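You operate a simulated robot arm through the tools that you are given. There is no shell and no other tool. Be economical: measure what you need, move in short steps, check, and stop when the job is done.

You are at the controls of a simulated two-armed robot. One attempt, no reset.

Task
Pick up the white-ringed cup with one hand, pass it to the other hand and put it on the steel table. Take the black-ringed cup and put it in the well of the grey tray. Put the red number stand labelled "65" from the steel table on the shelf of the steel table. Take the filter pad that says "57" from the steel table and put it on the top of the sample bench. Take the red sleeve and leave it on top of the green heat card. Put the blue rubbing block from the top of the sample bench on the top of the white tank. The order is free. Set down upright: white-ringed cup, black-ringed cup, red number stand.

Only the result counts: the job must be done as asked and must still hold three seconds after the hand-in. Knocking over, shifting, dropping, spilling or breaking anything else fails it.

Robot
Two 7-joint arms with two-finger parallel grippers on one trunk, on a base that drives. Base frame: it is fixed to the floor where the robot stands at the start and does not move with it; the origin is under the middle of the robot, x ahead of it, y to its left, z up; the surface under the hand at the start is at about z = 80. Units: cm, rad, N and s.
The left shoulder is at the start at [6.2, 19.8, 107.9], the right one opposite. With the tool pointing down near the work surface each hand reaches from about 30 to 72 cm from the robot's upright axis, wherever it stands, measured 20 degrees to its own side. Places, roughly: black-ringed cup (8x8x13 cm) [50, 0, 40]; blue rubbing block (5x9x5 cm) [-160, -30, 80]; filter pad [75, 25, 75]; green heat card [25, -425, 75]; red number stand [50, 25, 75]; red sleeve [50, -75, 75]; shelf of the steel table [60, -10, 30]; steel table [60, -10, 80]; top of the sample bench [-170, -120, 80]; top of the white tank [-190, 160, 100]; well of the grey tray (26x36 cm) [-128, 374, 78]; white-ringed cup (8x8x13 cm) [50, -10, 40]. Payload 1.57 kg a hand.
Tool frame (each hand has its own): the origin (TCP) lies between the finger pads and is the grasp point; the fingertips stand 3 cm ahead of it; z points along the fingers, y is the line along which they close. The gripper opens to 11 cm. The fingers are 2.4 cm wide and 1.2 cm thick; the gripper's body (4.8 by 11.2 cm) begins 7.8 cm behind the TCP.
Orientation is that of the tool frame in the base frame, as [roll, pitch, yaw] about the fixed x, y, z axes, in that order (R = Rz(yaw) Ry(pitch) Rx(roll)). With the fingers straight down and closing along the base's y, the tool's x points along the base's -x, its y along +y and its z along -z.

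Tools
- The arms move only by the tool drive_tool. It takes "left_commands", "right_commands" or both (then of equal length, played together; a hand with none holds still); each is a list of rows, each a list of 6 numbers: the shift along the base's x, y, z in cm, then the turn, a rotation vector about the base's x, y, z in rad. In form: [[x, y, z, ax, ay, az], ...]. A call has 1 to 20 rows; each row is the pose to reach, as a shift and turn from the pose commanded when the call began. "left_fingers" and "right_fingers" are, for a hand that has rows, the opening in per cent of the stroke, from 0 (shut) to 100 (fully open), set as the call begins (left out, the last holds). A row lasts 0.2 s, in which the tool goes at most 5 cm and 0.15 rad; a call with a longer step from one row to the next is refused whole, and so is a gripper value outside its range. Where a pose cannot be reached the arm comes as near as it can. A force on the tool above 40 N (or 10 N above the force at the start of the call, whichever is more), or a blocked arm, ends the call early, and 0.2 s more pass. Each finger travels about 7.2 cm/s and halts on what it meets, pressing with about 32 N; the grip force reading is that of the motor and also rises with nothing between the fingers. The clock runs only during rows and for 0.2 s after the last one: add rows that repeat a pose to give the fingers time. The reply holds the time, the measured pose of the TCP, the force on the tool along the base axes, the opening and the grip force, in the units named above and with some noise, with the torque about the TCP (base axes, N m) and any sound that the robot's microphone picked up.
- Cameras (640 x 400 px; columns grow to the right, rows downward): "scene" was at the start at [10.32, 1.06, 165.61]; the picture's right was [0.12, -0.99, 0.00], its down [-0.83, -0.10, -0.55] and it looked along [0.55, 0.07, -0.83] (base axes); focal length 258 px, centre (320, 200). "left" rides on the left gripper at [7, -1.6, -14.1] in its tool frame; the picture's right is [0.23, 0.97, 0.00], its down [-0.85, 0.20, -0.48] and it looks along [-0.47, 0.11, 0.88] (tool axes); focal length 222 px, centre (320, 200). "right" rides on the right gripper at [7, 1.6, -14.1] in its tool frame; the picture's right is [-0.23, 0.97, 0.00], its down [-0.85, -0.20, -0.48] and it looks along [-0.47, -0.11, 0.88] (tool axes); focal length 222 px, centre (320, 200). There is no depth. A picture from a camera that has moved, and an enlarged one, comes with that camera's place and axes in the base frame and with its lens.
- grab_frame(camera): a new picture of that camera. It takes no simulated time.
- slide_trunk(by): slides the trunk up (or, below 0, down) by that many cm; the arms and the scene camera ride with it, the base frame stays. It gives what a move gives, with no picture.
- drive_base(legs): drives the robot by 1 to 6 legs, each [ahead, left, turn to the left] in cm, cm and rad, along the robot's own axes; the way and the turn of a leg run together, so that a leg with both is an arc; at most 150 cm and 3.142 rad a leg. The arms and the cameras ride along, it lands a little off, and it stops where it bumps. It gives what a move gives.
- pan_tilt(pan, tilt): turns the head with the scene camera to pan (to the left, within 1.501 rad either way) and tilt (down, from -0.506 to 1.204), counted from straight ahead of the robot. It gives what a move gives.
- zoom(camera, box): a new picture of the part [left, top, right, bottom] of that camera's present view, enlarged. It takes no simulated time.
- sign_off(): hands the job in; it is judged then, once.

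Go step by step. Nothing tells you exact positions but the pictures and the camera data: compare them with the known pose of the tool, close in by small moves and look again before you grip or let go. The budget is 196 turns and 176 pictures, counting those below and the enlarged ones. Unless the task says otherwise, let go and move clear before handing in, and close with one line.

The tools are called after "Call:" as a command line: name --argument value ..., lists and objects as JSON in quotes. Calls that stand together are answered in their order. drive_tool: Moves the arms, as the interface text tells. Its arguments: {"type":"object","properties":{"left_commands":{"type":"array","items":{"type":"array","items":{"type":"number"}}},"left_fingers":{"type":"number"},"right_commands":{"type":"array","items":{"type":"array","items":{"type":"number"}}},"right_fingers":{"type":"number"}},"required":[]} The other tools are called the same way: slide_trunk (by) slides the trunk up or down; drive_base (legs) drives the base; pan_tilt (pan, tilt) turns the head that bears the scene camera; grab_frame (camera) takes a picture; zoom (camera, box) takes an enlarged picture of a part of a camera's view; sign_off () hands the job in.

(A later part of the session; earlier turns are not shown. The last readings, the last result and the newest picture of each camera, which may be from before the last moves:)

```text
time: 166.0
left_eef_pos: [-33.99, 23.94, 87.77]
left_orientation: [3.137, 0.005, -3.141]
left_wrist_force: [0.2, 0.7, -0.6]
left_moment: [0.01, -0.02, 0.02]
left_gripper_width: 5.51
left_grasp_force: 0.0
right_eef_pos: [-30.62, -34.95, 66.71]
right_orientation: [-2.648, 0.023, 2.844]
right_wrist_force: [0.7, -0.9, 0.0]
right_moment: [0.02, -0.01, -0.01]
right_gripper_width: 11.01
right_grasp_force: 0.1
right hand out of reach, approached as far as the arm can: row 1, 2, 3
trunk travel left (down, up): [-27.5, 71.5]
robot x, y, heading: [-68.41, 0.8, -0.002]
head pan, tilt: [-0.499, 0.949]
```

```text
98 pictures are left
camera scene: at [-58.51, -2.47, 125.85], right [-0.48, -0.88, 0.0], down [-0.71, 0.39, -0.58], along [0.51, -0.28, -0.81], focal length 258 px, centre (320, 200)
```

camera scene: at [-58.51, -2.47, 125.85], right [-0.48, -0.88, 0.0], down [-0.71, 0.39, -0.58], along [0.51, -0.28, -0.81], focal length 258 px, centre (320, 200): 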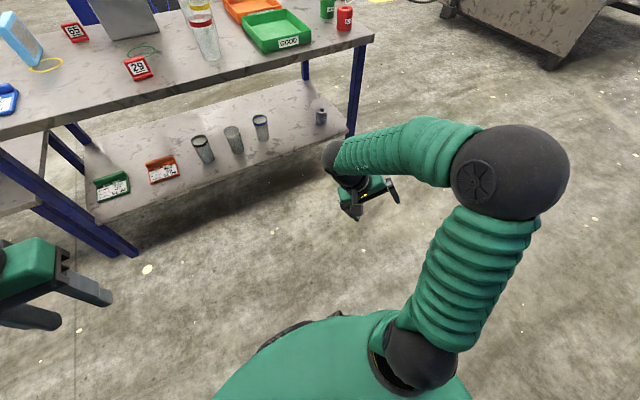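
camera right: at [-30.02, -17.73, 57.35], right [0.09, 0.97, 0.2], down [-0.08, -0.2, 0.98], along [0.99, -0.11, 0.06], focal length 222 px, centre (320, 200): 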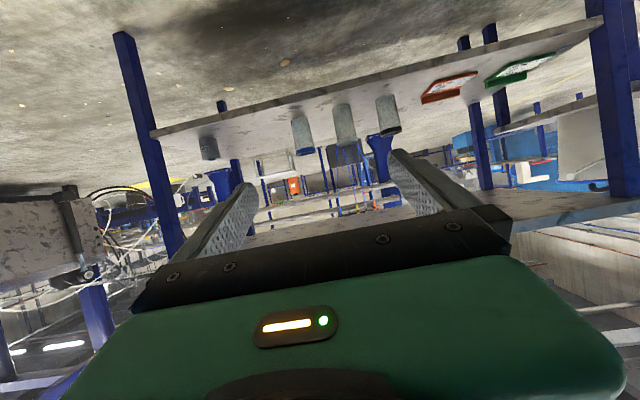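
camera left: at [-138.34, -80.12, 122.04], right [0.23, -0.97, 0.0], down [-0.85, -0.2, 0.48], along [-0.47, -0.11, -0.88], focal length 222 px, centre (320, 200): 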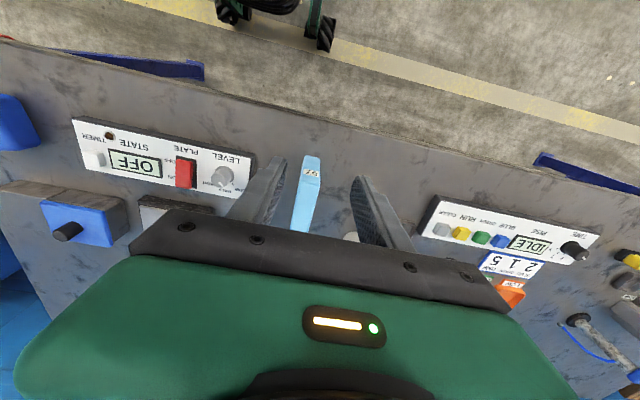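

Call:
drive_tool --right_commands '[[-1, 3, 1, 0, 0, 0.07], [-1, 7, 2, 0.1, 0, 0.15], [-1, 11, 2, 0.2, 0, 0.2], [-1, 15, 2, 0.3, 0, 0.25], [-1, 19, 2, 0.4, 0, 0.28], [-1, 23, 2, 0.46, 0, 0.3], [-1, 26, 2, 0.48, 0, 0.3], [-1, 26, 2, 0.48, 0, 0.3]]'

Call:
drive_tool --right_commands '[[0, 0, 0, 0, 0, 0], [0, 0, 0, 0, 0, 0], [0, 0, 0, 0, 0, 0], [0, 0, 0, 0, 0, 0], [0, 0, 0, 0, 0, 0], [0, 0, 0, 0, 0, 0], [0, 0, 0, 0, 0, 0], [0, 0, 0, 0, 0, 0], [0, 0, 0, 0, 0, 0], [0, 0, 0, 0, 0, 0], [0, 0, 0, 0, 0, 0], [0, 0, 0, 0, 0, 0]]'

Call:
grab_frame --camera "scene"

```text
time: 167.8
left_eef_pos: [-33.93, 23.98, 87.86]
left_orientation: [3.139, 0.006, 3.141]
left_wrist_force: [0.2, 0.0, 0.6]
left_moment: [0.0, -0.01, -0.01]
left_gripper_width: 5.51
left_grasp_force: 0.1
right_eef_pos: [-31.82, -8.99, 68.5]
right_orientation: [-3.124, -0.044, -3.127]
right_wrist_force: [-0.3, -0.7, -0.2]
right_moment: [0.0, 0.01, 0.02]
right_gripper_width: 11.01
right_grasp_force: 0.1
trunk travel left (down, up): [-27.5, 71.5]
robot x, y, heading: [-67.97, 0.69, 0.002]
head pan, tilt: [-0.499, 0.949]
```

```text
time: 170.4
left_eef_pos: [-33.92, 24.03, 87.71]
left_orientation: [3.137, 0.005, 3.14]
left_wrist_force: [0.6, -0.3, 0.5]
left_moment: [0.01, 0.0, 0.0]
left_gripper_width: 5.52
left_grasp_force: 0.0
right_eef_pos: [-31.81, -9.03, 68.56]
right_orientation: [-3.123, -0.046, -3.129]
right_wrist_force: [-0.4, 0.2, 0.8]
right_moment: [-0.01, 0.0, 0.01]
right_gripper_width: 11.02
right_grasp_force: 0.1
trunk travel left (down, up): [-27.5, 71.5]
robot x, y, heading: [-67.86, 0.52, -0.004]
head pan, tilt: [-0.499, 0.949]
```

```text
97 pictures are left
camera scene: at [-58.52, -2.42, 125.86], right [-0.48, -0.88, 0.0], down [-0.71, 0.39, -0.58], along [0.51, -0.28, -0.81], focal length 258 px, centre (320, 200)
```

scene: 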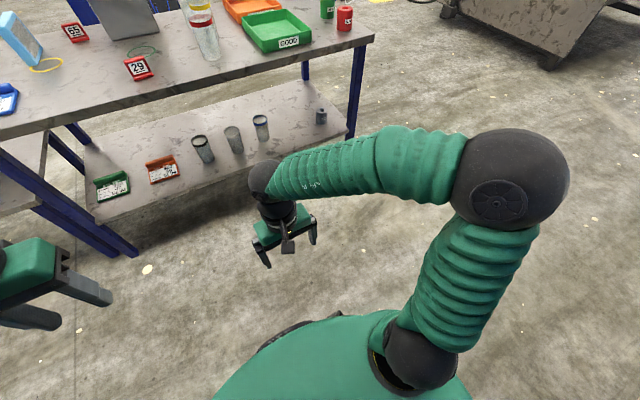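

The right arm stays limited but works near its home pose with the fingers down, which is enough to take a cup from above. So I'll let the left arm pick the cup from the shelf; first bring it low and extended, fingers down.

Call:
drive_tool --left_commands '[[2, 0, -4, 0, 0, 0], [4, 0, -8, 0, 0, 0], [6, 0, -12, 0, 0, 0], [8, 0, -16, 0, 0, 0], [10, 0, -20, 0, 0, 0], [12, 0, -24, 0, 0, 0], [14, 0, -28, 0, 0, 0], [16, 0, -32, 0, 0, 0], [18, 0, -36, 0, 0, 0], [20, 0, -38, 0, 0, 0]]'

Call:
pan_tilt --pan 0.45 --tilt 0.9

Call:
grab_frame --camera "scene"

```text
time: 172.6
left_eef_pos: [-13.89, 23.86, 49.46]
left_orientation: [3.138, 0.005, -3.142]
left_wrist_force: [0.7, 0.4, 0.9]
left_moment: [0.01, -0.02, 0.02]
left_gripper_width: 5.5
left_grasp_force: 0.0
right_eef_pos: [-31.78, -8.98, 68.35]
right_orientation: [-3.122, -0.046, -3.128]
right_wrist_force: [-0.3, -0.1, -0.1]
right_moment: [0.0, -0.02, -0.01]
right_gripper_width: 11.03
right_grasp_force: 0.1
trunk travel left (down, up): [-27.5, 71.5]
robot x, y, heading: [-68.47, 1.06, -0.003]
head pan, tilt: [-0.499, 0.949]
```

```text
time: 173.8
left_eef_pos: [-13.95, 23.78, 49.64]
left_orientation: [3.137, 0.005, 3.141]
left_wrist_force: [-1.1, -0.7, 0.4]
left_moment: [0.01, -0.01, 0.0]
left_gripper_width: 5.49
left_grasp_force: 0.1
right_eef_pos: [-31.85, -9.03, 68.61]
right_orientation: [-3.121, -0.044, -3.128]
right_wrist_force: [-0.1, -1.1, 0.3]
right_moment: [0.01, 0.01, 0.0]
right_gripper_width: 11.02
right_grasp_force: 0.1
trunk travel left (down, up): [-27.5, 71.5]
robot x, y, heading: [-68.2, 1.19, -0.001]
head pan, tilt: [0.45, 0.901]
```

```text
96 pictures are left
camera scene: at [-57.97, 4.35, 126.21], right [0.43, -0.9, 0.0], down [-0.71, -0.34, -0.62], along [0.56, 0.27, -0.79], focal length 258 px, centre (320, 200)
```

scene: 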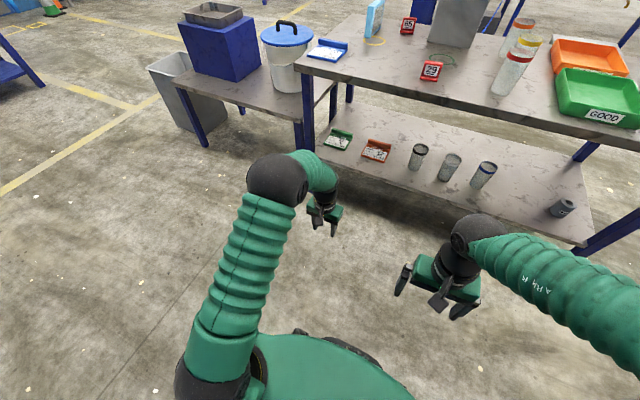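

The left arm has a good posture. Now pitch the fingers forward about the wrist.

Call:
drive_tool --left_commands '[[2.6, 0, 0.2, 0, -0.13, 0], [5.1, 0, 0.7, 0, -0.26, 0], [7.6, 0, 1.5, 0, -0.39, 0], [9.9, 0, 2.6, 0, -0.52, 0], [12.1, 0, 4.1, 0, -0.65, 0], [14.1, 0, 5.8, 0, -0.78, 0]]' --left_fingers 100

Call:
drive_tool --left_commands '[[0, -2, -4, 0, 0, 0], [0, -4, -8, 0, 0, 0], [0, -6, -12, 0, 0, 0], [0, -6, -16, 0, 0, 0]]'

```text
time: 175.2
left_eef_pos: [0.02, 23.86, 55.66]
left_orientation: [3.14, 0.787, -3.141]
left_wrist_force: [0.2, 0.5, -0.2]
left_moment: [0.04, 0.01, -0.02]
left_gripper_width: 11.03
left_grasp_force: 0.0
right_eef_pos: [-31.72, -8.93, 68.56]
right_orientation: [-3.123, -0.047, -3.127]
right_wrist_force: [0.1, 0.7, 0.0]
right_moment: [0.0, -0.02, 0.01]
right_gripper_width: 11.0
right_grasp_force: 0.1
trunk travel left (down, up): [-27.5, 71.5]
robot x, y, heading: [-68.28, 0.96, -0.001]
head pan, tilt: [0.45, 0.901]
```

```text
time: 176.2
left_eef_pos: [-0.04, 17.87, 39.47]
left_orientation: [3.139, 0.786, 3.141]
left_wrist_force: [0.1, -0.5, -0.4]
left_moment: [0.01, -0.02, 0.02]
left_gripper_width: 11.0
left_grasp_force: 0.0
right_eef_pos: [-31.71, -8.94, 68.61]
right_orientation: [-3.122, -0.048, -3.127]
right_wrist_force: [-0.4, -0.9, 0.3]
right_moment: [0.03, -0.01, -0.01]
right_gripper_width: 10.99
right_grasp_force: 0.1
trunk travel left (down, up): [-27.5, 71.5]
robot x, y, heading: [-68.49, 0.83, -0.002]
head pan, tilt: [0.45, 0.901]
```

The left hand is in a good pre-grasp posture. Strafe to line up with the white cup and advance to 12 cm short of it.

Call:
drive_base --legs '[[0, -31, 0], [34, 0, 0]]'

Call:
grab_frame --camera "left"

Call:
grab_frame --camera "scene"

```text
time: 180.2
left_eef_pos: [34.27, -13.91, 39.42]
left_orientation: [3.137, 0.786, 3.135]
left_wrist_force: [-1.0, -0.6, -1.3]
left_moment: [-0.03, 0.04, -0.01]
left_gripper_width: 11.0
left_grasp_force: 0.1
right_eef_pos: [2.28, -40.6, 68.59]
right_orientation: [-3.122, -0.046, -3.133]
right_wrist_force: [0.3, 0.2, -0.8]
right_moment: [-0.03, 0.0, -0.01]
right_gripper_width: 11.02
right_grasp_force: 0.0
trunk travel left (down, up): [-27.5, 71.5]
robot x, y, heading: [-34.26, -30.08, -0.004]
head pan, tilt: [0.45, 0.901]
```

```text
95 pictures are left
camera left: at [19.19, -15.57, 44.49], right [-0.16, 0.97, -0.16], down [0.27, 0.2, 0.94], along [0.95, 0.11, -0.29], focal length 222 px, centre (320, 200)
```

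left: 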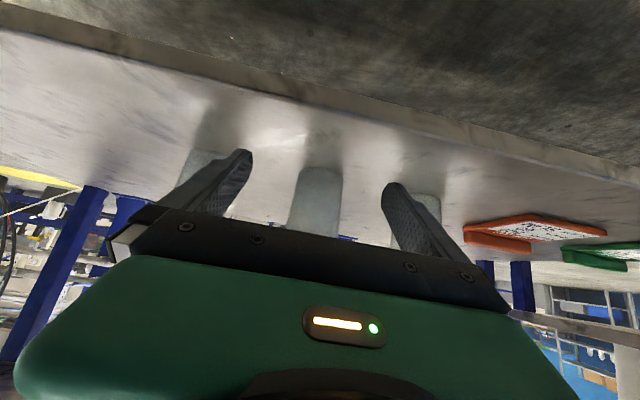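

```text
94 pictures are left
camera scene: at [-23.76, -27.13, 126.2], right [0.43, -0.9, 0.0], down [-0.71, -0.34, -0.62], along [0.56, 0.27, -0.79], focal length 258 px, centre (320, 200)
```

scene: 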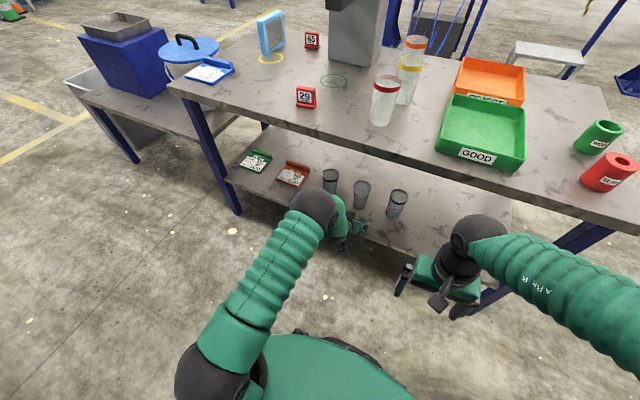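

The white cup is between the open fingers' line, at about (50, -13.3). I'll lower slightly and advance in small steps.

Call:
drive_tool --left_commands '[[0, 0.3, -1.5, 0, 0, 0], [2, 0.6, -3, 0, 0, 0], [5, 0.6, -3, 0, 0, 0], [8, 0.6, -3, 0, 0, 0]]'

Call:
grab_frame --camera "left"

```text
time: 181.2
left_eef_pos: [42.1, -13.27, 36.48]
left_orientation: [3.138, 0.785, 3.138]
left_wrist_force: [0.7, 0.4, 0.7]
left_moment: [0.0, 0.0, 0.01]
left_gripper_width: 10.98
left_grasp_force: 0.1
right_eef_pos: [2.3, -40.58, 68.53]
right_orientation: [-3.123, -0.046, -3.132]
right_wrist_force: [-0.8, -0.2, 0.9]
right_moment: [0.0, 0.02, 0.0]
right_gripper_width: 11.0
right_grasp_force: 0.1
trunk travel left (down, up): [-27.5, 71.5]
robot x, y, heading: [-33.84, -30.54, -0.007]
head pan, tilt: [0.45, 0.901]
```

```text
93 pictures are left
camera left: at [27.14, -14.9, 41.53], right [-0.16, 0.97, -0.16], down [0.27, 0.2, 0.94], along [0.95, 0.11, -0.29], focal length 222 px, centre (320, 200)
```

left: 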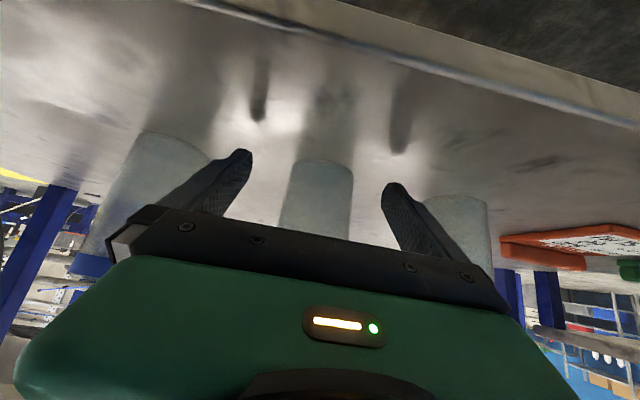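

Call:
drive_tool --left_commands '[[3, 0.2, -0.2, 0, 0, 0], [6, 0.3, -0.4, 0, 0, 0], [8.5, 0.3, -0.4, 0, 0, 0]]'

Call:
grab_frame --camera "left"

```text
time: 182.0
left_eef_pos: [46.18, -12.98, 36.31]
left_orientation: [3.139, 0.785, 3.137]
left_wrist_force: [0.1, 0.0, 0.2]
left_moment: [0.01, 0.01, -0.01]
left_gripper_width: 11.01
left_grasp_force: 0.1
left hand out of reach, approached as far as the arm can: row 2, 3
right_eef_pos: [2.18, -40.64, 68.56]
right_orientation: [-3.123, -0.046, -3.134]
right_wrist_force: [0.3, -0.6, -0.1]
right_moment: [0.04, -0.02, 0.0]
right_gripper_width: 10.98
right_grasp_force: 0.1
trunk travel left (down, up): [-27.5, 71.5]
robot x, y, heading: [-34.1, -30.88, -0.005]
head pan, tilt: [0.45, 0.901]
```

```text
92 pictures are left
camera left: at [31.25, -14.76, 41.24], right [-0.16, 0.97, -0.16], down [0.27, 0.2, 0.94], along [0.95, 0.11, -0.29], focal length 222 px, centre (320, 200)
```

left: 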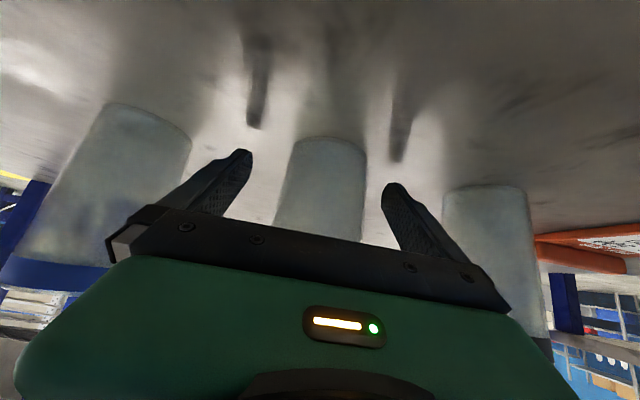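

Call:
drive_tool --left_commands '[[-1.5, 0, 0, 0, 0, 0], [-3, 0, 0, 0, 0, 0]]'

Call:
drive_base --legs '[[6, 0, 0]]'

Call:
grab_frame --camera "left"

```text
time: 182.6
left_eef_pos: [43.35, -13.06, 36.34]
left_orientation: [3.138, 0.787, 3.137]
left_wrist_force: [-0.6, -0.4, 0.7]
left_moment: [0.0, 0.03, -0.02]
left_gripper_width: 11.0
left_grasp_force: 0.0
right_eef_pos: [2.25, -40.61, 68.54]
right_orientation: [-3.121, -0.045, -3.134]
right_wrist_force: [-0.3, 0.3, -0.3]
right_moment: [0.01, 0.03, -0.01]
right_gripper_width: 10.99
right_grasp_force: 0.1
trunk travel left (down, up): [-27.5, 71.5]
robot x, y, heading: [-34.03, -30.7, -0.007]
head pan, tilt: [0.45, 0.901]
```

```text
time: 183.5
left_eef_pos: [49.28, -13.05, 36.25]
left_orientation: [3.137, 0.786, 3.135]
left_wrist_force: [-0.6, 0.0, 1.1]
left_moment: [0.0, -0.01, 0.0]
left_gripper_width: 11.0
left_grasp_force: 0.2
right_eef_pos: [8.41, -40.65, 68.4]
right_orientation: [-3.123, -0.046, -3.132]
right_wrist_force: [-0.6, -0.1, 0.9]
right_moment: [0.01, 0.01, 0.02]
right_gripper_width: 11.0
right_grasp_force: 0.0
trunk travel left (down, up): [-27.5, 71.5]
robot x, y, heading: [-27.82, -30.55, -0.011]
head pan, tilt: [0.45, 0.901]
```

```text
91 pictures are left
camera left: at [34.35, -14.73, 41.2], right [-0.16, 0.97, -0.16], down [0.27, 0.2, 0.94], along [0.95, 0.11, -0.29], focal length 222 px, centre (320, 200)
```

left: 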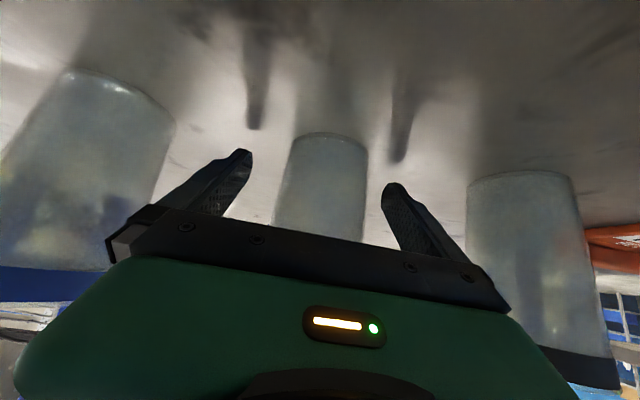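

The white cup's image barely grew while its neighbours' did, so it may be getting pushed. I'll check from the head camera before doing anything else.

Call:
zoom --camera "scene" --box '[230, 140, 430, 265]'

```text
3.20 times, centred on (330, 202) of scene
camera zoom: at [-17.6, -27.18, 126.19], right [0.43, -0.9, 0.0], down [-0.71, -0.34, -0.62], along [0.56, 0.27, -0.79], focal length 827 px, centre (288, 192)
```

zoom: 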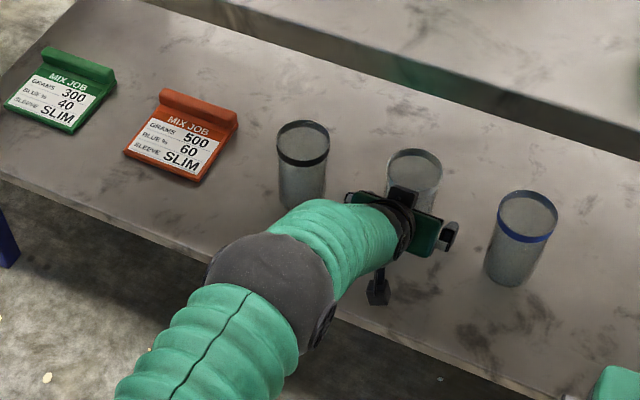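

The cup is upright but was nudged back about 1.5 cm by the palm; at this tilt the palm meets the cup before the fingers reach its middle. I'll back off and make the hand more horizontal (about 27°).

Call:
drive_tool --left_commands '[[-3, 0, 0, 0, 0, 0], [-6, 0, 0, 0, 0, 0], [-10, 0, 0, 0, 0, 0], [-13, 0, 0, 0, 0, 0]]'

Call:
drive_tool --left_commands '[[1.3, 0, 1.4, 0, -0.1, 0], [2.4, 0, 2.9, 0, -0.2, 0], [3.5, 0, 4.8, 0, -0.3, 0], [3.5, 0, 3, 0, -0.3, 0], [3.5, 0, 1, 0, -0.3, 0], [3.5, 0, 0, 0, -0.3, 0]]'

Call:
grab_frame --camera "left"

Call:
zoom --camera "scene" --box '[230, 140, 430, 265]'

```text
time: 184.5
left_eef_pos: [36.23, -13.01, 36.58]
left_orientation: [3.139, 0.789, 3.136]
left_wrist_force: [0.5, 0.0, -0.5]
left_moment: [0.0, 0.04, -0.01]
left_gripper_width: 10.98
left_grasp_force: 0.0
right_eef_pos: [8.2, -40.6, 68.47]
right_orientation: [-3.122, -0.043, -3.132]
right_wrist_force: [-0.2, -0.2, -0.2]
right_moment: [-0.01, -0.01, 0.0]
right_gripper_width: 11.01
right_grasp_force: 0.0
trunk travel left (down, up): [-27.5, 71.5]
robot x, y, heading: [-27.87, -30.5, -0.01]
head pan, tilt: [0.45, 0.901]
```

```text
time: 185.9
left_eef_pos: [39.82, -13.01, 36.26]
left_orientation: [3.137, 1.086, 3.135]
left_wrist_force: [0.3, -0.1, 0.3]
left_moment: [-0.02, 0.01, 0.02]
left_gripper_width: 11.01
left_grasp_force: 0.1
right_eef_pos: [8.24, -40.59, 68.58]
right_orientation: [-3.123, -0.044, -3.133]
right_wrist_force: [0.0, 0.3, 0.9]
right_moment: [0.03, 0.0, -0.01]
right_gripper_width: 11.01
right_grasp_force: 0.1
trunk travel left (down, up): [-27.5, 71.5]
robot x, y, heading: [-27.98, -30.8, -0.004]
head pan, tilt: [0.45, 0.901]
```

```text
89 pictures are left
camera left: at [23.93, -14.72, 36.65], right [-0.1, 0.97, -0.2], down [-0.03, 0.2, 0.98], along [0.99, 0.11, 0.01], focal length 222 px, centre (320, 200)
```

left: 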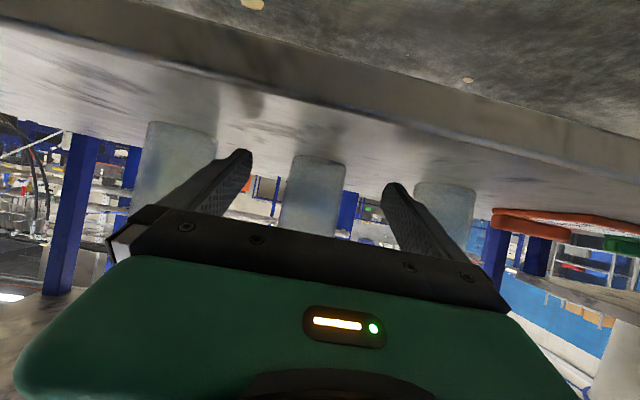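

```text
3.20 times, centred on (330, 202) of scene
camera zoom: at [-17.77, -27.17, 126.21], right [0.43, -0.9, 0.0], down [-0.71, -0.34, -0.62], along [0.56, 0.27, -0.79], focal length 827 px, centre (288, 192)
```

zoom: 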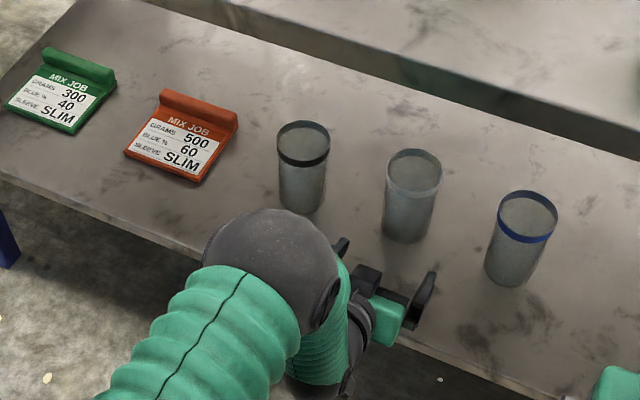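

Call:
drive_base --legs '[[5, 0, 0]]'

Call:
drive_tool --left_commands '[[1.5, 0.3, 1.4, 0, 0, 0], [3, 0.6, 1.6, 0, 0, 0]]'

Call:
grab_frame --camera "left"

Call:
zoom --camera "scene" --box '[230, 140, 430, 265]'

```text
time: 186.8
left_eef_pos: [44.74, -12.94, 36.24]
left_orientation: [3.135, 1.086, 3.138]
left_wrist_force: [0.2, 0.6, -0.2]
left_moment: [-0.04, -0.02, 0.0]
left_gripper_width: 10.97
left_grasp_force: 0.0
right_eef_pos: [13.23, -40.48, 68.42]
right_orientation: [-3.122, -0.045, -3.131]
right_wrist_force: [1.0, -0.7, 0.2]
right_moment: [0.03, 0.05, 0.01]
right_gripper_width: 11.0
right_grasp_force: 0.2
trunk travel left (down, up): [-27.5, 71.5]
robot x, y, heading: [-22.95, -30.54, -0.003]
head pan, tilt: [0.45, 0.901]
```

```text
time: 187.4
left_eef_pos: [47.8, -12.36, 37.93]
left_orientation: [3.133, 1.09, 3.136]
left_wrist_force: [0.2, 0.3, 0.6]
left_moment: [0.02, -0.02, 0.01]
left_gripper_width: 10.99
left_grasp_force: 0.1
right_eef_pos: [13.22, -40.55, 68.54]
right_orientation: [-3.123, -0.041, -3.131]
right_wrist_force: [-0.5, 0.9, 0.5]
right_moment: [0.04, 0.03, 0.01]
right_gripper_width: 11.0
right_grasp_force: 0.0
trunk travel left (down, up): [-27.5, 71.5]
robot x, y, heading: [-22.86, -30.33, 0.0]
head pan, tilt: [0.45, 0.901]
```

```text
87 pictures are left
camera left: at [31.91, -14.02, 38.31], right [-0.11, 0.97, -0.2], down [-0.03, 0.2, 0.98], along [0.99, 0.11, 0.01], focal length 222 px, centre (320, 200)
```

left: 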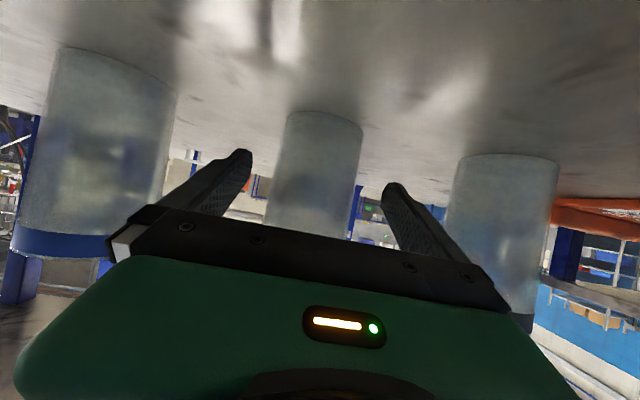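

```text
3.20 times, centred on (330, 202) of scene
camera zoom: at [-12.77, -27.17, 126.21], right [0.43, -0.9, 0.0], down [-0.71, -0.34, -0.62], along [0.56, 0.27, -0.79], focal length 827 px, centre (288, 192)
```

zoom: 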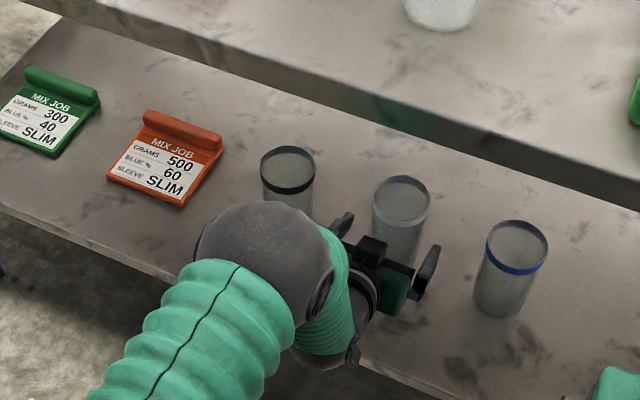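

Call:
drive_tool --left_commands '[[2, -0.1, 0, 0, 0, 0], [4, -0.1, 0, 0, 0, 0]]'

Call:
grab_frame --camera "left"

Call:
zoom --camera "scene" --box '[230, 140, 430, 265]'

```text
time: 188.1
left_eef_pos: [51.53, -12.43, 37.99]
left_orientation: [3.136, 1.088, 3.136]
left_wrist_force: [-0.4, -0.8, -0.1]
left_moment: [0.01, 0.02, 0.03]
left_gripper_width: 11.01
left_grasp_force: 0.0
right_eef_pos: [13.14, -40.58, 68.52]
right_orientation: [-3.123, -0.042, -3.132]
right_wrist_force: [0.4, -1.8, 0.2]
right_moment: [0.0, -0.01, 0.0]
right_gripper_width: 10.99
right_grasp_force: 0.1
trunk travel left (down, up): [-27.5, 71.5]
robot x, y, heading: [-22.86, -30.54, -0.004]
head pan, tilt: [0.45, 0.901]
```

```text
85 pictures are left
camera left: at [35.79, -14.17, 38.36], right [-0.11, 0.97, -0.2], down [-0.03, 0.2, 0.98], along [0.99, 0.11, 0.01], focal length 222 px, centre (320, 200)
```

left: 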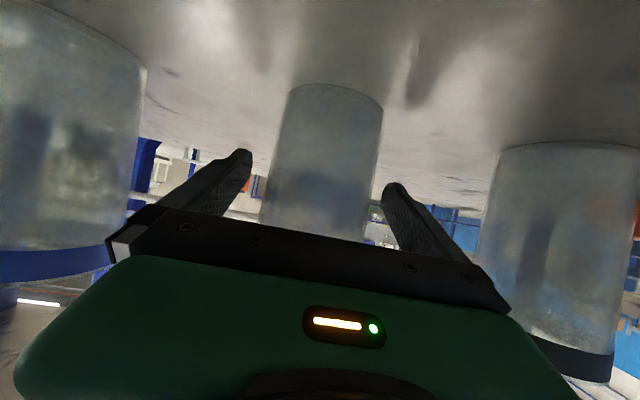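

```text
3.20 times, centred on (330, 202) of scene
camera zoom: at [-12.74, -27.18, 126.21], right [0.43, -0.9, 0.0], down [-0.71, -0.34, -0.62], along [0.56, 0.27, -0.79], focal length 827 px, centre (288, 192)
```

zoom: 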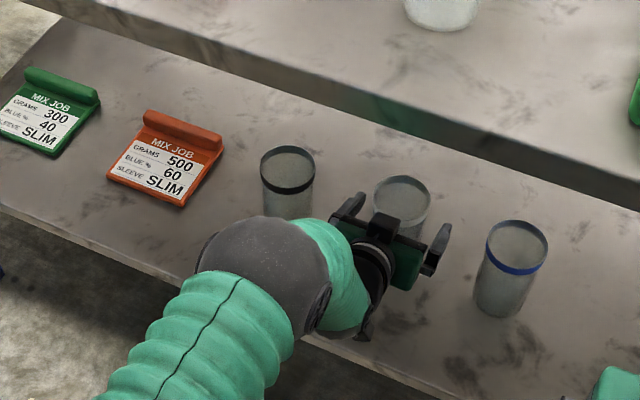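

Call:
drive_tool --left_commands '[[0.8, 0.1, 0, 0, 0, 0], [0.8, 0.1, 0, 0, 0, 0]]'

Call:
drive_tool --left_commands '[[0, 0, 0, 0, 0, 0], [0, 0, 0, 0, 0, 0], [0, 0, 0, 0, 0, 0], [0, 0, 0, 0, 0, 0], [0, 0, 0, 0, 0, 0]]' --left_fingers 0

Call:
grab_frame --camera "left"

Call:
zoom --camera "scene" --box '[230, 140, 430, 265]'

```text
time: 188.7
left_eef_pos: [52.38, -12.44, 38.15]
left_orientation: [3.135, 1.09, 3.136]
left_wrist_force: [1.0, 1.0, 0.1]
left_moment: [-0.03, 0.01, 0.03]
left_gripper_width: 11.0
left_grasp_force: 0.1
right_eef_pos: [13.08, -40.48, 68.6]
right_orientation: [-3.123, -0.041, -3.131]
right_wrist_force: [0.5, 1.1, 0.4]
right_moment: [-0.01, -0.02, 0.01]
right_gripper_width: 11.0
right_grasp_force: 0.1
trunk travel left (down, up): [-27.5, 71.5]
robot x, y, heading: [-23.18, -30.5, -0.0]
head pan, tilt: [0.45, 0.901]
```

```text
time: 189.8
left_eef_pos: [52.45, -12.23, 38.0]
left_orientation: [3.134, 1.089, 3.135]
left_wrist_force: [-0.2, 0.8, -0.3]
left_moment: [0.05, 0.02, 0.01]
left_gripper_width: 6.73
left_grasp_force: 32.6
right_eef_pos: [13.19, -40.52, 68.55]
right_orientation: [-3.124, -0.043, -3.13]
right_wrist_force: [-0.5, 0.2, -0.5]
right_moment: [0.02, -0.03, 0.01]
right_gripper_width: 11.0
right_grasp_force: 0.1
trunk travel left (down, up): [-27.5, 71.5]
robot x, y, heading: [-22.89, -30.62, -0.004]
head pan, tilt: [0.45, 0.901]
```

```text
83 pictures are left
camera left: at [36.58, -14.05, 38.31], right [-0.11, 0.97, -0.2], down [-0.03, 0.2, 0.98], along [0.99, 0.11, 0.01], focal length 222 px, centre (320, 200)
```

left: 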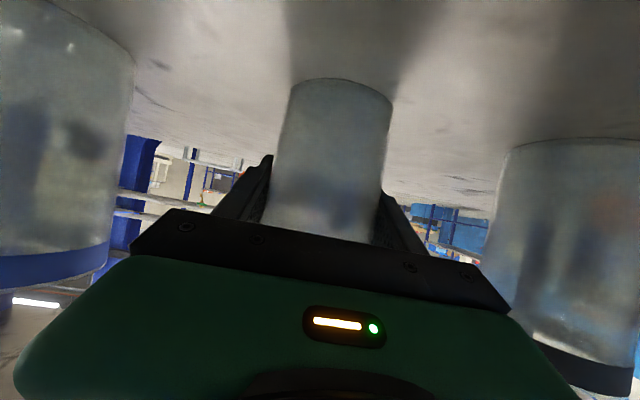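

```text
3.20 times, centred on (330, 202) of scene
camera zoom: at [-12.76, -27.19, 126.21], right [0.43, -0.9, 0.0], down [-0.71, -0.34, -0.62], along [0.56, 0.27, -0.79], focal length 827 px, centre (288, 192)
```

zoom: 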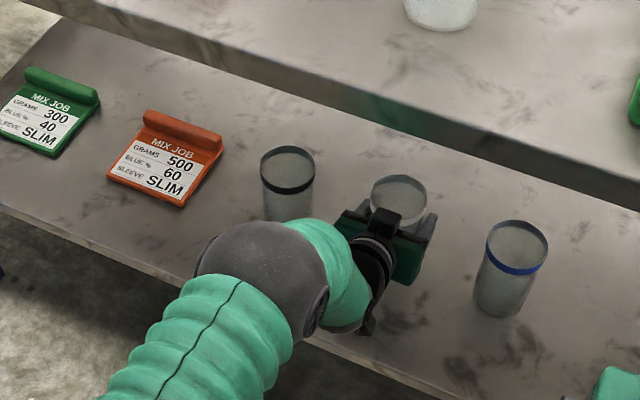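

Gripped (6.7 cm). Lift a little and back straight out with the base.

Call:
drive_tool --left_commands '[[0, 0, 1, 0, 0, 0], [0, 0, 2.5, 0, 0, 0], [0, 0, 4, 0, 0, 0], [0, 0, 4, 0, 0, 0]]'

Call:
drive_base --legs '[[-42, 0, 0]]'

Call:
grab_frame --camera "scene"

```text
time: 190.8
left_eef_pos: [52.51, -12.42, 41.98]
left_orientation: [3.137, 1.09, 3.135]
left_wrist_force: [-0.9, 0.5, -0.4]
left_moment: [0.0, -0.01, 0.01]
left_gripper_width: 6.7
left_grasp_force: 31.8
right_eef_pos: [13.22, -40.62, 68.6]
right_orientation: [-3.123, -0.041, -3.131]
right_wrist_force: [0.8, -0.2, 0.2]
right_moment: [0.01, 0.0, 0.0]
right_gripper_width: 10.98
right_grasp_force: 0.0
trunk travel left (down, up): [-27.5, 71.5]
robot x, y, heading: [-22.95, -30.44, -0.001]
head pan, tilt: [0.45, 0.901]
```

```text
time: 193.4
left_eef_pos: [10.57, -12.22, 42.14]
left_orientation: [3.137, 1.09, 3.136]
left_wrist_force: [0.3, 0.3, -0.9]
left_moment: [0.01, 0.02, -0.02]
left_gripper_width: 6.71
left_grasp_force: 31.8
right_eef_pos: [-28.67, -40.36, 68.66]
right_orientation: [-3.122, -0.042, -3.131]
right_wrist_force: [0.7, 0.9, 0.5]
right_moment: [0.03, 0.02, -0.01]
right_gripper_width: 11.02
right_grasp_force: 0.1
trunk travel left (down, up): [-27.5, 71.5]
robot x, y, heading: [-65.01, -30.22, -0.005]
head pan, tilt: [0.45, 0.901]
```

```text
81 pictures are left
camera scene: at [-54.67, -26.97, 126.21], right [0.43, -0.9, 0.0], down [-0.71, -0.34, -0.62], along [0.56, 0.27, -0.78], focal length 258 px, centre (320, 200)
```

scene: 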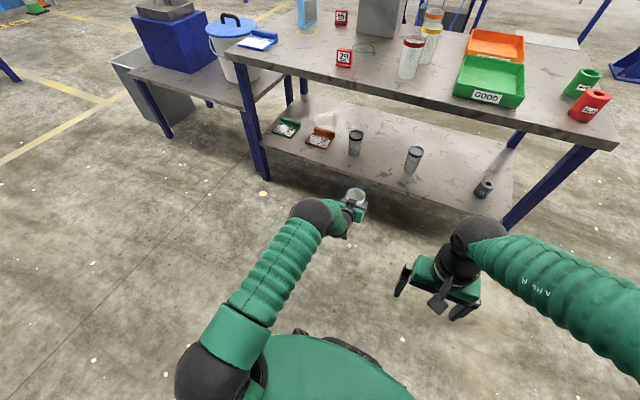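

The cup hangs upright in the left hand. For the hand-over the right hand will wait above a meeting point at about 41 cm ahead, 22 cm to the right, turned by -1 rad; then the left brings the cup under it.

Call:
drive_tool --right_commands '[[0, -1, 4, 0, 0, -0.13], [0, -2, 8, 0, 0, -0.26], [0, -4, 12, 0, 0, -0.39], [0, -6, 15, 0, 0, -0.52], [1, -8, 18, 0, 0, -0.65], [2, -10, 20, 0, 0, -0.78], [4, -12, 20, 0, 0, -0.91], [5, -12, 20, 0, 0, -1.0]]'

Call:
drive_tool --left_commands '[[-3, -2, 2, 0, 0, -0.08], [-6, -4, 4, 0, 0, -0.16], [-9, -6, 6, 0, 0, -0.24], [-12, -9, 8, 0, 0, -0.32], [-15, -12, 10, 0, 0, -0.4], [-18, -15, 12, 0, 0, -0.5], [-21, -18, 14, 0, 0, -0.6], [-24, -21, 15, 0, 0, -0.7]]'

Call:
pan_tilt --pan -0.2 --tilt 0.95

Call:
grab_frame --camera "scene"

```text
time: 195.2
left_eef_pos: [10.66, -12.22, 42.14]
left_orientation: [3.136, 1.092, 3.136]
left_wrist_force: [0.0, 0.2, 0.0]
left_moment: [-0.01, -0.01, -0.02]
left_gripper_width: 6.69
left_grasp_force: 32.0
right_eef_pos: [-23.8, -52.39, 88.65]
right_orientation: [-3.119, -0.04, 2.151]
right_wrist_force: [0.8, 0.7, -0.6]
right_moment: [-0.01, -0.02, -0.02]
right_gripper_width: 10.99
right_grasp_force: 0.1
right hand out of reach, approached as far as the arm can: row 4, 5
trunk travel left (down, up): [-27.5, 71.5]
robot x, y, heading: [-65.04, -30.46, -0.005]
head pan, tilt: [0.45, 0.901]
```

```text
time: 197.0
left_eef_pos: [-13.65, -33.32, 57.26]
left_orientation: [3.132, 1.09, 2.432]
left_wrist_force: [0.1, -0.3, -0.6]
left_moment: [0.01, -0.04, -0.01]
left_gripper_width: 6.68
left_grasp_force: 31.9
right_eef_pos: [-23.74, -52.41, 88.56]
right_orientation: [-3.121, -0.039, 2.152]
right_wrist_force: [0.2, 0.0, -0.3]
right_moment: [-0.02, -0.01, 0.0]
right_gripper_width: 10.98
right_grasp_force: 0.0
trunk travel left (down, up): [-27.5, 71.5]
robot x, y, heading: [-64.92, -30.29, -0.004]
head pan, tilt: [0.45, 0.901]
```

```text
time: 198.1
left_eef_pos: [-13.68, -33.23, 57.07]
left_orientation: [3.138, 1.09, 2.435]
left_wrist_force: [0.5, 0.1, 0.1]
left_moment: [0.02, -0.03, -0.01]
left_gripper_width: 6.69
left_grasp_force: 32.1
right_eef_pos: [-23.79, -52.4, 88.62]
right_orientation: [-3.121, -0.04, 2.151]
right_wrist_force: [0.8, 0.0, -0.7]
right_moment: [-0.01, -0.02, 0.0]
right_gripper_width: 11.0
right_grasp_force: 0.1
trunk travel left (down, up): [-27.5, 71.5]
robot x, y, heading: [-65.0, -30.24, -0.008]
head pan, tilt: [-0.201, 0.949]
```

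```text
80 pictures are left
camera scene: at [-54.36, -31.82, 125.85], right [-0.2, -0.98, 0.0], down [-0.8, 0.17, -0.58], along [0.57, -0.12, -0.81], focal length 258 px, centre (320, 200)
```

scene: 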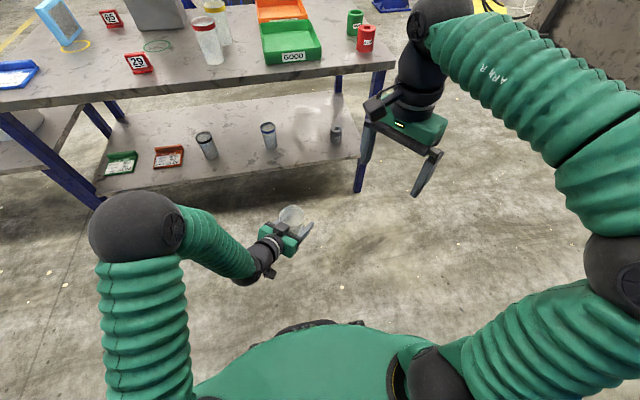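

Call:
drive_tool --left_commands '[[-2, -4, 2, 0, 0, -0.06], [-4, -8, 4, 0, 0, -0.12], [-6, -12, 6, 0, 0, -0.18], [-8, -16, 8, 0, 0, -0.24], [-10, -19, 10, 0, 0, -0.28], [-10, -19, 10, 0, 0, -0.28]]'

Call:
grab_frame --camera "scene"

Call:
grab_frame --camera "right"

```text
time: 199.5
left_eef_pos: [-23.31, -52.39, 67.29]
left_orientation: [3.136, 1.089, 2.156]
left_wrist_force: [0.2, 0.3, -0.8]
left_moment: [0.02, 0.02, 0.03]
left_gripper_width: 6.66
left_grasp_force: 31.8
right_eef_pos: [-23.66, -52.38, 88.66]
right_orientation: [-3.118, -0.041, 2.151]
right_wrist_force: [0.1, -0.4, 0.4]
right_moment: [0.02, 0.01, 0.02]
right_gripper_width: 11.0
right_grasp_force: 0.1
trunk travel left (down, up): [-27.5, 71.5]
robot x, y, heading: [-64.69, -30.31, -0.008]
head pan, tilt: [-0.201, 0.949]
```

```text
79 pictures are left
camera scene: at [-54.37, -31.88, 125.85], right [-0.2, -0.98, 0.0], down [-0.8, 0.17, -0.58], along [0.57, -0.12, -0.81], focal length 258 px, centre (320, 200)
```

scene: 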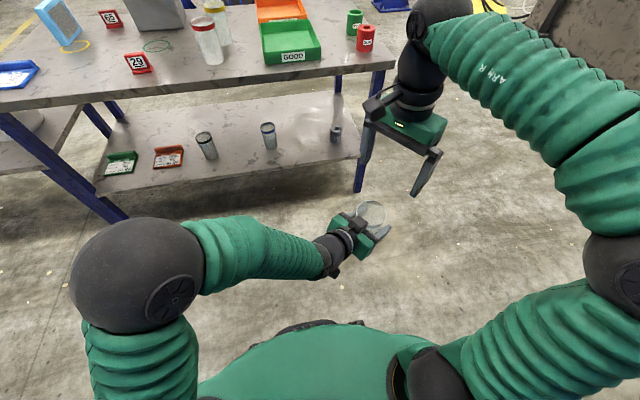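

```text
78 pictures are left
camera right: at [-25.71, -46.15, 102.87], right [0.94, 0.35, -0.03], down [0.32, -0.83, 0.45], along [0.13, -0.43, -0.89], focal length 222 px, centre (320, 200)
```

right: 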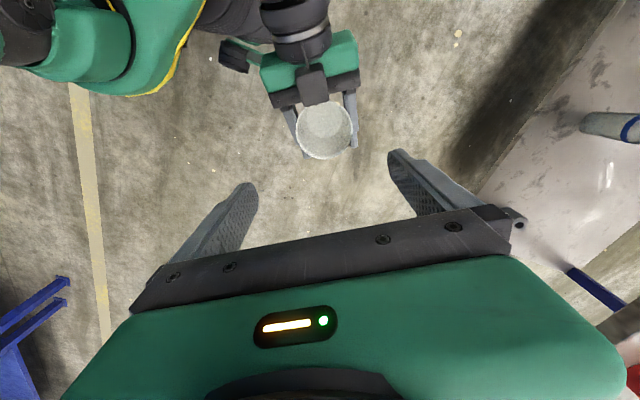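

The cup's axis is at about (-23.8, -50.8). I'll lower the open right hand over the rim.

Call:
drive_tool --right_commands '[[0.1, 0.5, -4, 0, 0, 0], [0.3, 1, -8, 0, 0, 0], [0.3, 1, -11, 0, 0, 0]]'

Call:
grab_frame --camera "right"

Call:
zoom --camera "scene" --box '[300, 120, 480, 280]'

```text
time: 200.3
left_eef_pos: [-23.28, -52.51, 67.3]
left_orientation: [3.137, 1.09, 2.156]
left_wrist_force: [0.5, -0.6, 0.1]
left_moment: [-0.03, -0.01, -0.01]
left_gripper_width: 6.66
left_grasp_force: 31.5
right_eef_pos: [-23.33, -51.42, 77.58]
right_orientation: [-3.122, -0.041, 2.151]
right_wrist_force: [-0.6, -0.4, 0.6]
right_moment: [0.01, -0.01, 0.01]
right_gripper_width: 11.02
right_grasp_force: 0.0
trunk travel left (down, up): [-27.5, 71.5]
robot x, y, heading: [-65.07, -30.29, -0.005]
head pan, tilt: [-0.201, 0.949]
```

```text
77 pictures are left
camera right: at [-25.27, -45.09, 91.77], right [0.94, 0.35, -0.03], down [0.32, -0.84, 0.45], along [0.13, -0.43, -0.89], focal length 222 px, centre (320, 200)
```

right: 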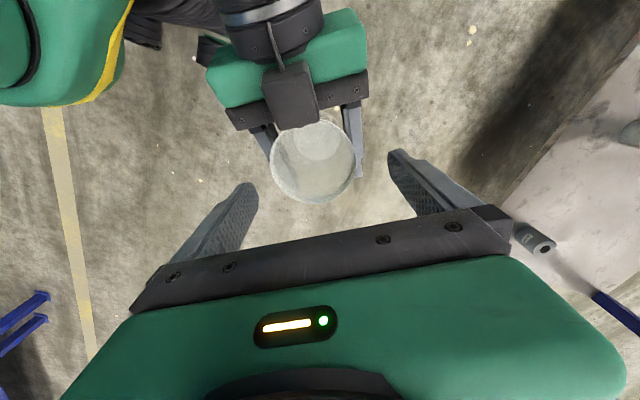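

```text
2.50 times, centred on (390, 200) of scene
camera zoom: at [-54.36, -31.9, 125.85], right [-0.2, -0.98, 0.0], down [-0.8, 0.17, -0.58], along [0.57, -0.12, -0.81], focal length 646 px, centre (145, 200)
```

zoom: 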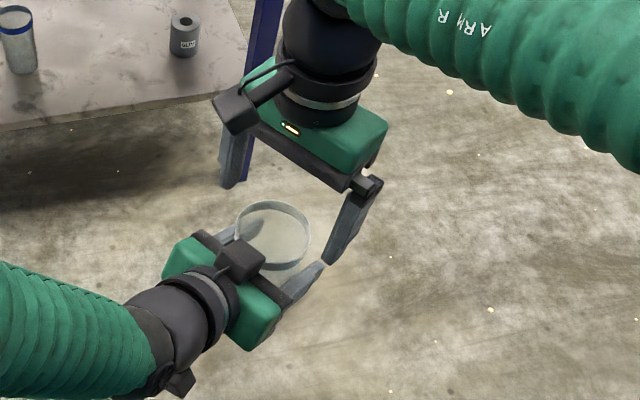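

Call:
drive_tool --right_commands '[[-0.3, 0.4, -2, 0, 0, 0], [-0.4, 0.4, -3.2, 0, 0, 0], [-0.4, 0.4, -4.2, 0, 0, 0]]'

Call:
grab_frame --camera "right"

Call:
zoom --camera "scene" --box '[300, 120, 480, 280]'

```text
time: 201.1
left_eef_pos: [-23.26, -52.37, 67.23]
left_orientation: [3.137, 1.089, 2.158]
left_wrist_force: [-0.1, -0.1, -1.7]
left_moment: [0.01, -0.03, 0.02]
left_gripper_width: 6.68
left_grasp_force: 32.5
right_eef_pos: [-23.97, -50.94, 73.17]
right_orientation: [-3.122, -0.042, 2.152]
right_wrist_force: [0.3, -0.1, 0.3]
right_moment: [-0.01, -0.01, 0.0]
right_gripper_width: 11.03
right_grasp_force: 0.0
trunk travel left (down, up): [-27.5, 71.5]
robot x, y, heading: [-64.76, -30.16, -0.008]
head pan, tilt: [-0.201, 0.949]
```

```text
75 pictures are left
camera right: at [-25.8, -44.65, 87.61], right [0.94, 0.35, -0.03], down [0.32, -0.83, 0.45], along [0.13, -0.43, -0.89], focal length 222 px, centre (320, 200)
```

right: 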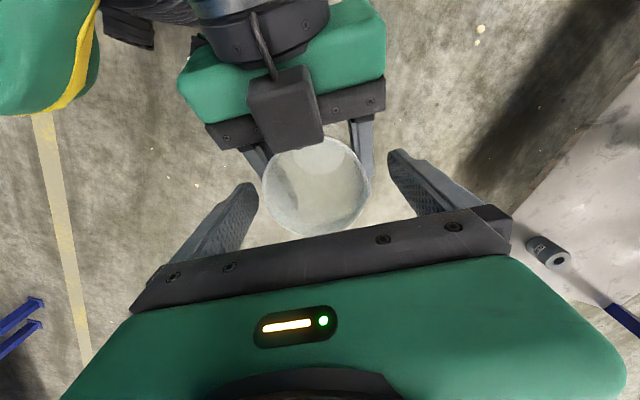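

```text
2.50 times, centred on (390, 200) of scene
camera zoom: at [-54.38, -31.89, 125.85], right [-0.2, -0.98, 0.0], down [-0.8, 0.17, -0.58], along [0.57, -0.12, -0.81], focal length 646 px, centre (145, 200)
```

zoom: 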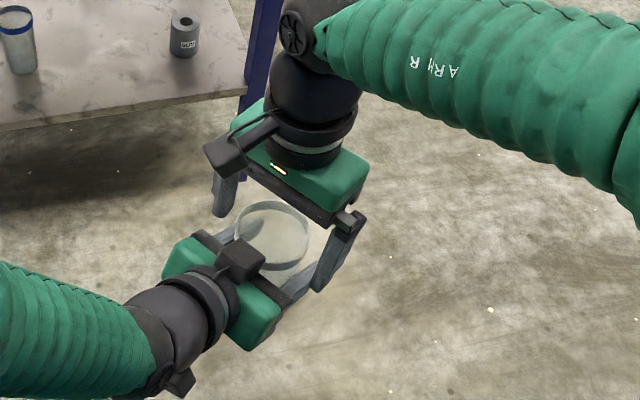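

Call:
drive_tool --right_commands '[[0, 0, -0.4, 0, 0, 0], [0, 0, -0.4, 0, 0, 0]]'

Call:
drive_tool --right_commands '[[0, 0, 0, 0, 0, 0], [0, 0, 0, 0, 0, 0], [0, 0, 0, 0, 0, 0], [0, 0, 0, 0, 0, 0], [0, 0, 0, 0, 0, 0]]' --right_fingers 0

Call:
grab_frame --camera "right"

```text
time: 201.7
left_eef_pos: [-23.33, -52.38, 67.29]
left_orientation: [3.136, 1.089, 2.158]
left_wrist_force: [-0.5, -0.5, 0.4]
left_moment: [0.04, -0.02, 0.0]
left_gripper_width: 6.66
left_grasp_force: 31.8
right_eef_pos: [-24.0, -50.97, 72.94]
right_orientation: [-3.12, -0.043, 2.152]
right_wrist_force: [-0.3, -0.7, 0.5]
right_moment: [0.01, -0.01, -0.02]
right_gripper_width: 10.98
right_grasp_force: 0.0
trunk travel left (down, up): [-27.5, 71.5]
robot x, y, heading: [-64.74, -30.34, -0.006]
head pan, tilt: [-0.201, 0.949]
```

```text
time: 202.9
left_eef_pos: [-23.23, -52.21, 67.35]
left_orientation: [3.136, 1.089, 2.159]
left_wrist_force: [15.3, 9.7, -2.9]
left_moment: [-0.31, 0.28, -0.66]
left_gripper_width: 6.62
left_grasp_force: 32.1
right_eef_pos: [-24.0, -50.93, 73.05]
right_orientation: [-3.117, -0.042, 2.151]
right_wrist_force: [-14.6, -10.2, 2.2]
right_moment: [-0.29, 0.58, 0.4]
right_gripper_width: 9.74
right_grasp_force: 32.0
trunk travel left (down, up): [-27.5, 71.5]
robot x, y, heading: [-64.88, -30.55, -0.006]
head pan, tilt: [-0.201, 0.949]
```

```text
73 pictures are left
camera right: at [-25.84, -44.7, 87.21], right [0.94, 0.35, -0.03], down [0.32, -0.83, 0.45], along [0.13, -0.43, -0.89], focal length 222 px, centre (320, 200)
```

right: 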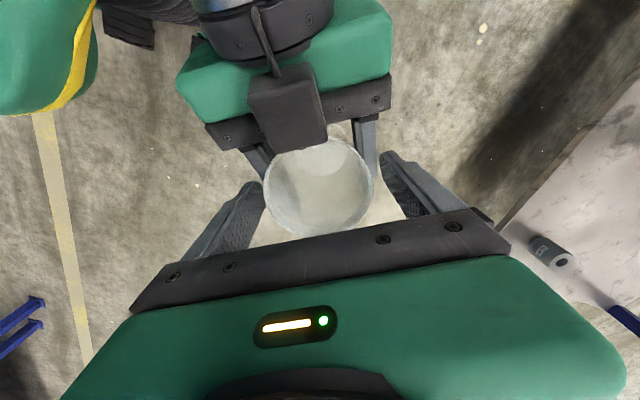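

The right fingers met the left fingers' upper edges. I'll reopen, go 0.5 cm higher and 0.8 cm further toward the left fingertips, and close again.

Call:
drive_tool --right_commands '[[0, 0, 0, 0, 0, 0], [0, 0, 0, 0, 0, 0], [0, 0, 0.5, 0, 0, 0], [0.45, -0.7, 0.6, 0, 0, 0], [0.45, -0.7, 0.6, 0, 0, 0]]' --right_fingers 100

Call:
drive_tool --right_commands '[[0, 0, 0, 0, 0, 0], [0, 0, 0, 0, 0, 0], [0, 0, 0, 0, 0, 0], [0, 0, 0, 0, 0, 0], [0, 0, 0, 0, 0, 0]]' --right_fingers 0

Call:
grab_frame --camera "right"

```text
time: 204.1
left_eef_pos: [-23.25, -52.37, 67.34]
left_orientation: [3.136, 1.09, 2.158]
left_wrist_force: [0.6, -0.6, -1.5]
left_moment: [-0.01, -0.01, -0.01]
left_gripper_width: 6.66
left_grasp_force: 32.4
right_eef_pos: [-23.4, -51.66, 73.63]
right_orientation: [-3.124, -0.04, 2.151]
right_wrist_force: [0.6, -0.3, 0.2]
right_moment: [0.0, -0.03, 0.01]
right_gripper_width: 11.01
right_grasp_force: 0.1
trunk travel left (down, up): [-27.5, 71.5]
robot x, y, heading: [-65.2, -30.93, -0.007]
head pan, tilt: [-0.201, 0.949]
```

```text
time: 205.3
left_eef_pos: [-23.15, -52.21, 67.17]
left_orientation: [3.137, 1.089, 2.159]
left_wrist_force: [7.1, 4.1, -2.6]
left_moment: [-0.21, 0.22, 0.07]
left_gripper_width: 6.66
left_grasp_force: 32.2
right_eef_pos: [-23.42, -51.62, 73.64]
right_orientation: [-3.12, -0.043, 2.152]
right_wrist_force: [-7.5, -4.8, 2.4]
right_moment: [-0.08, 0.22, -0.14]
right_gripper_width: 6.72
right_grasp_force: 32.1
trunk travel left (down, up): [-27.5, 71.5]
robot x, y, heading: [-64.7, -30.49, -0.005]
head pan, tilt: [-0.201, 0.949]
```

```text
72 pictures are left
camera right: at [-25.29, -45.48, 87.88], right [0.94, 0.35, -0.03], down [0.32, -0.83, 0.45], along [0.13, -0.43, -0.89], focal length 222 px, centre (320, 200)
```

right: 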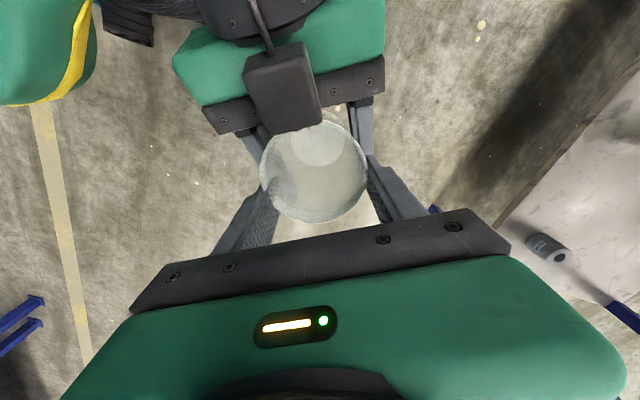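

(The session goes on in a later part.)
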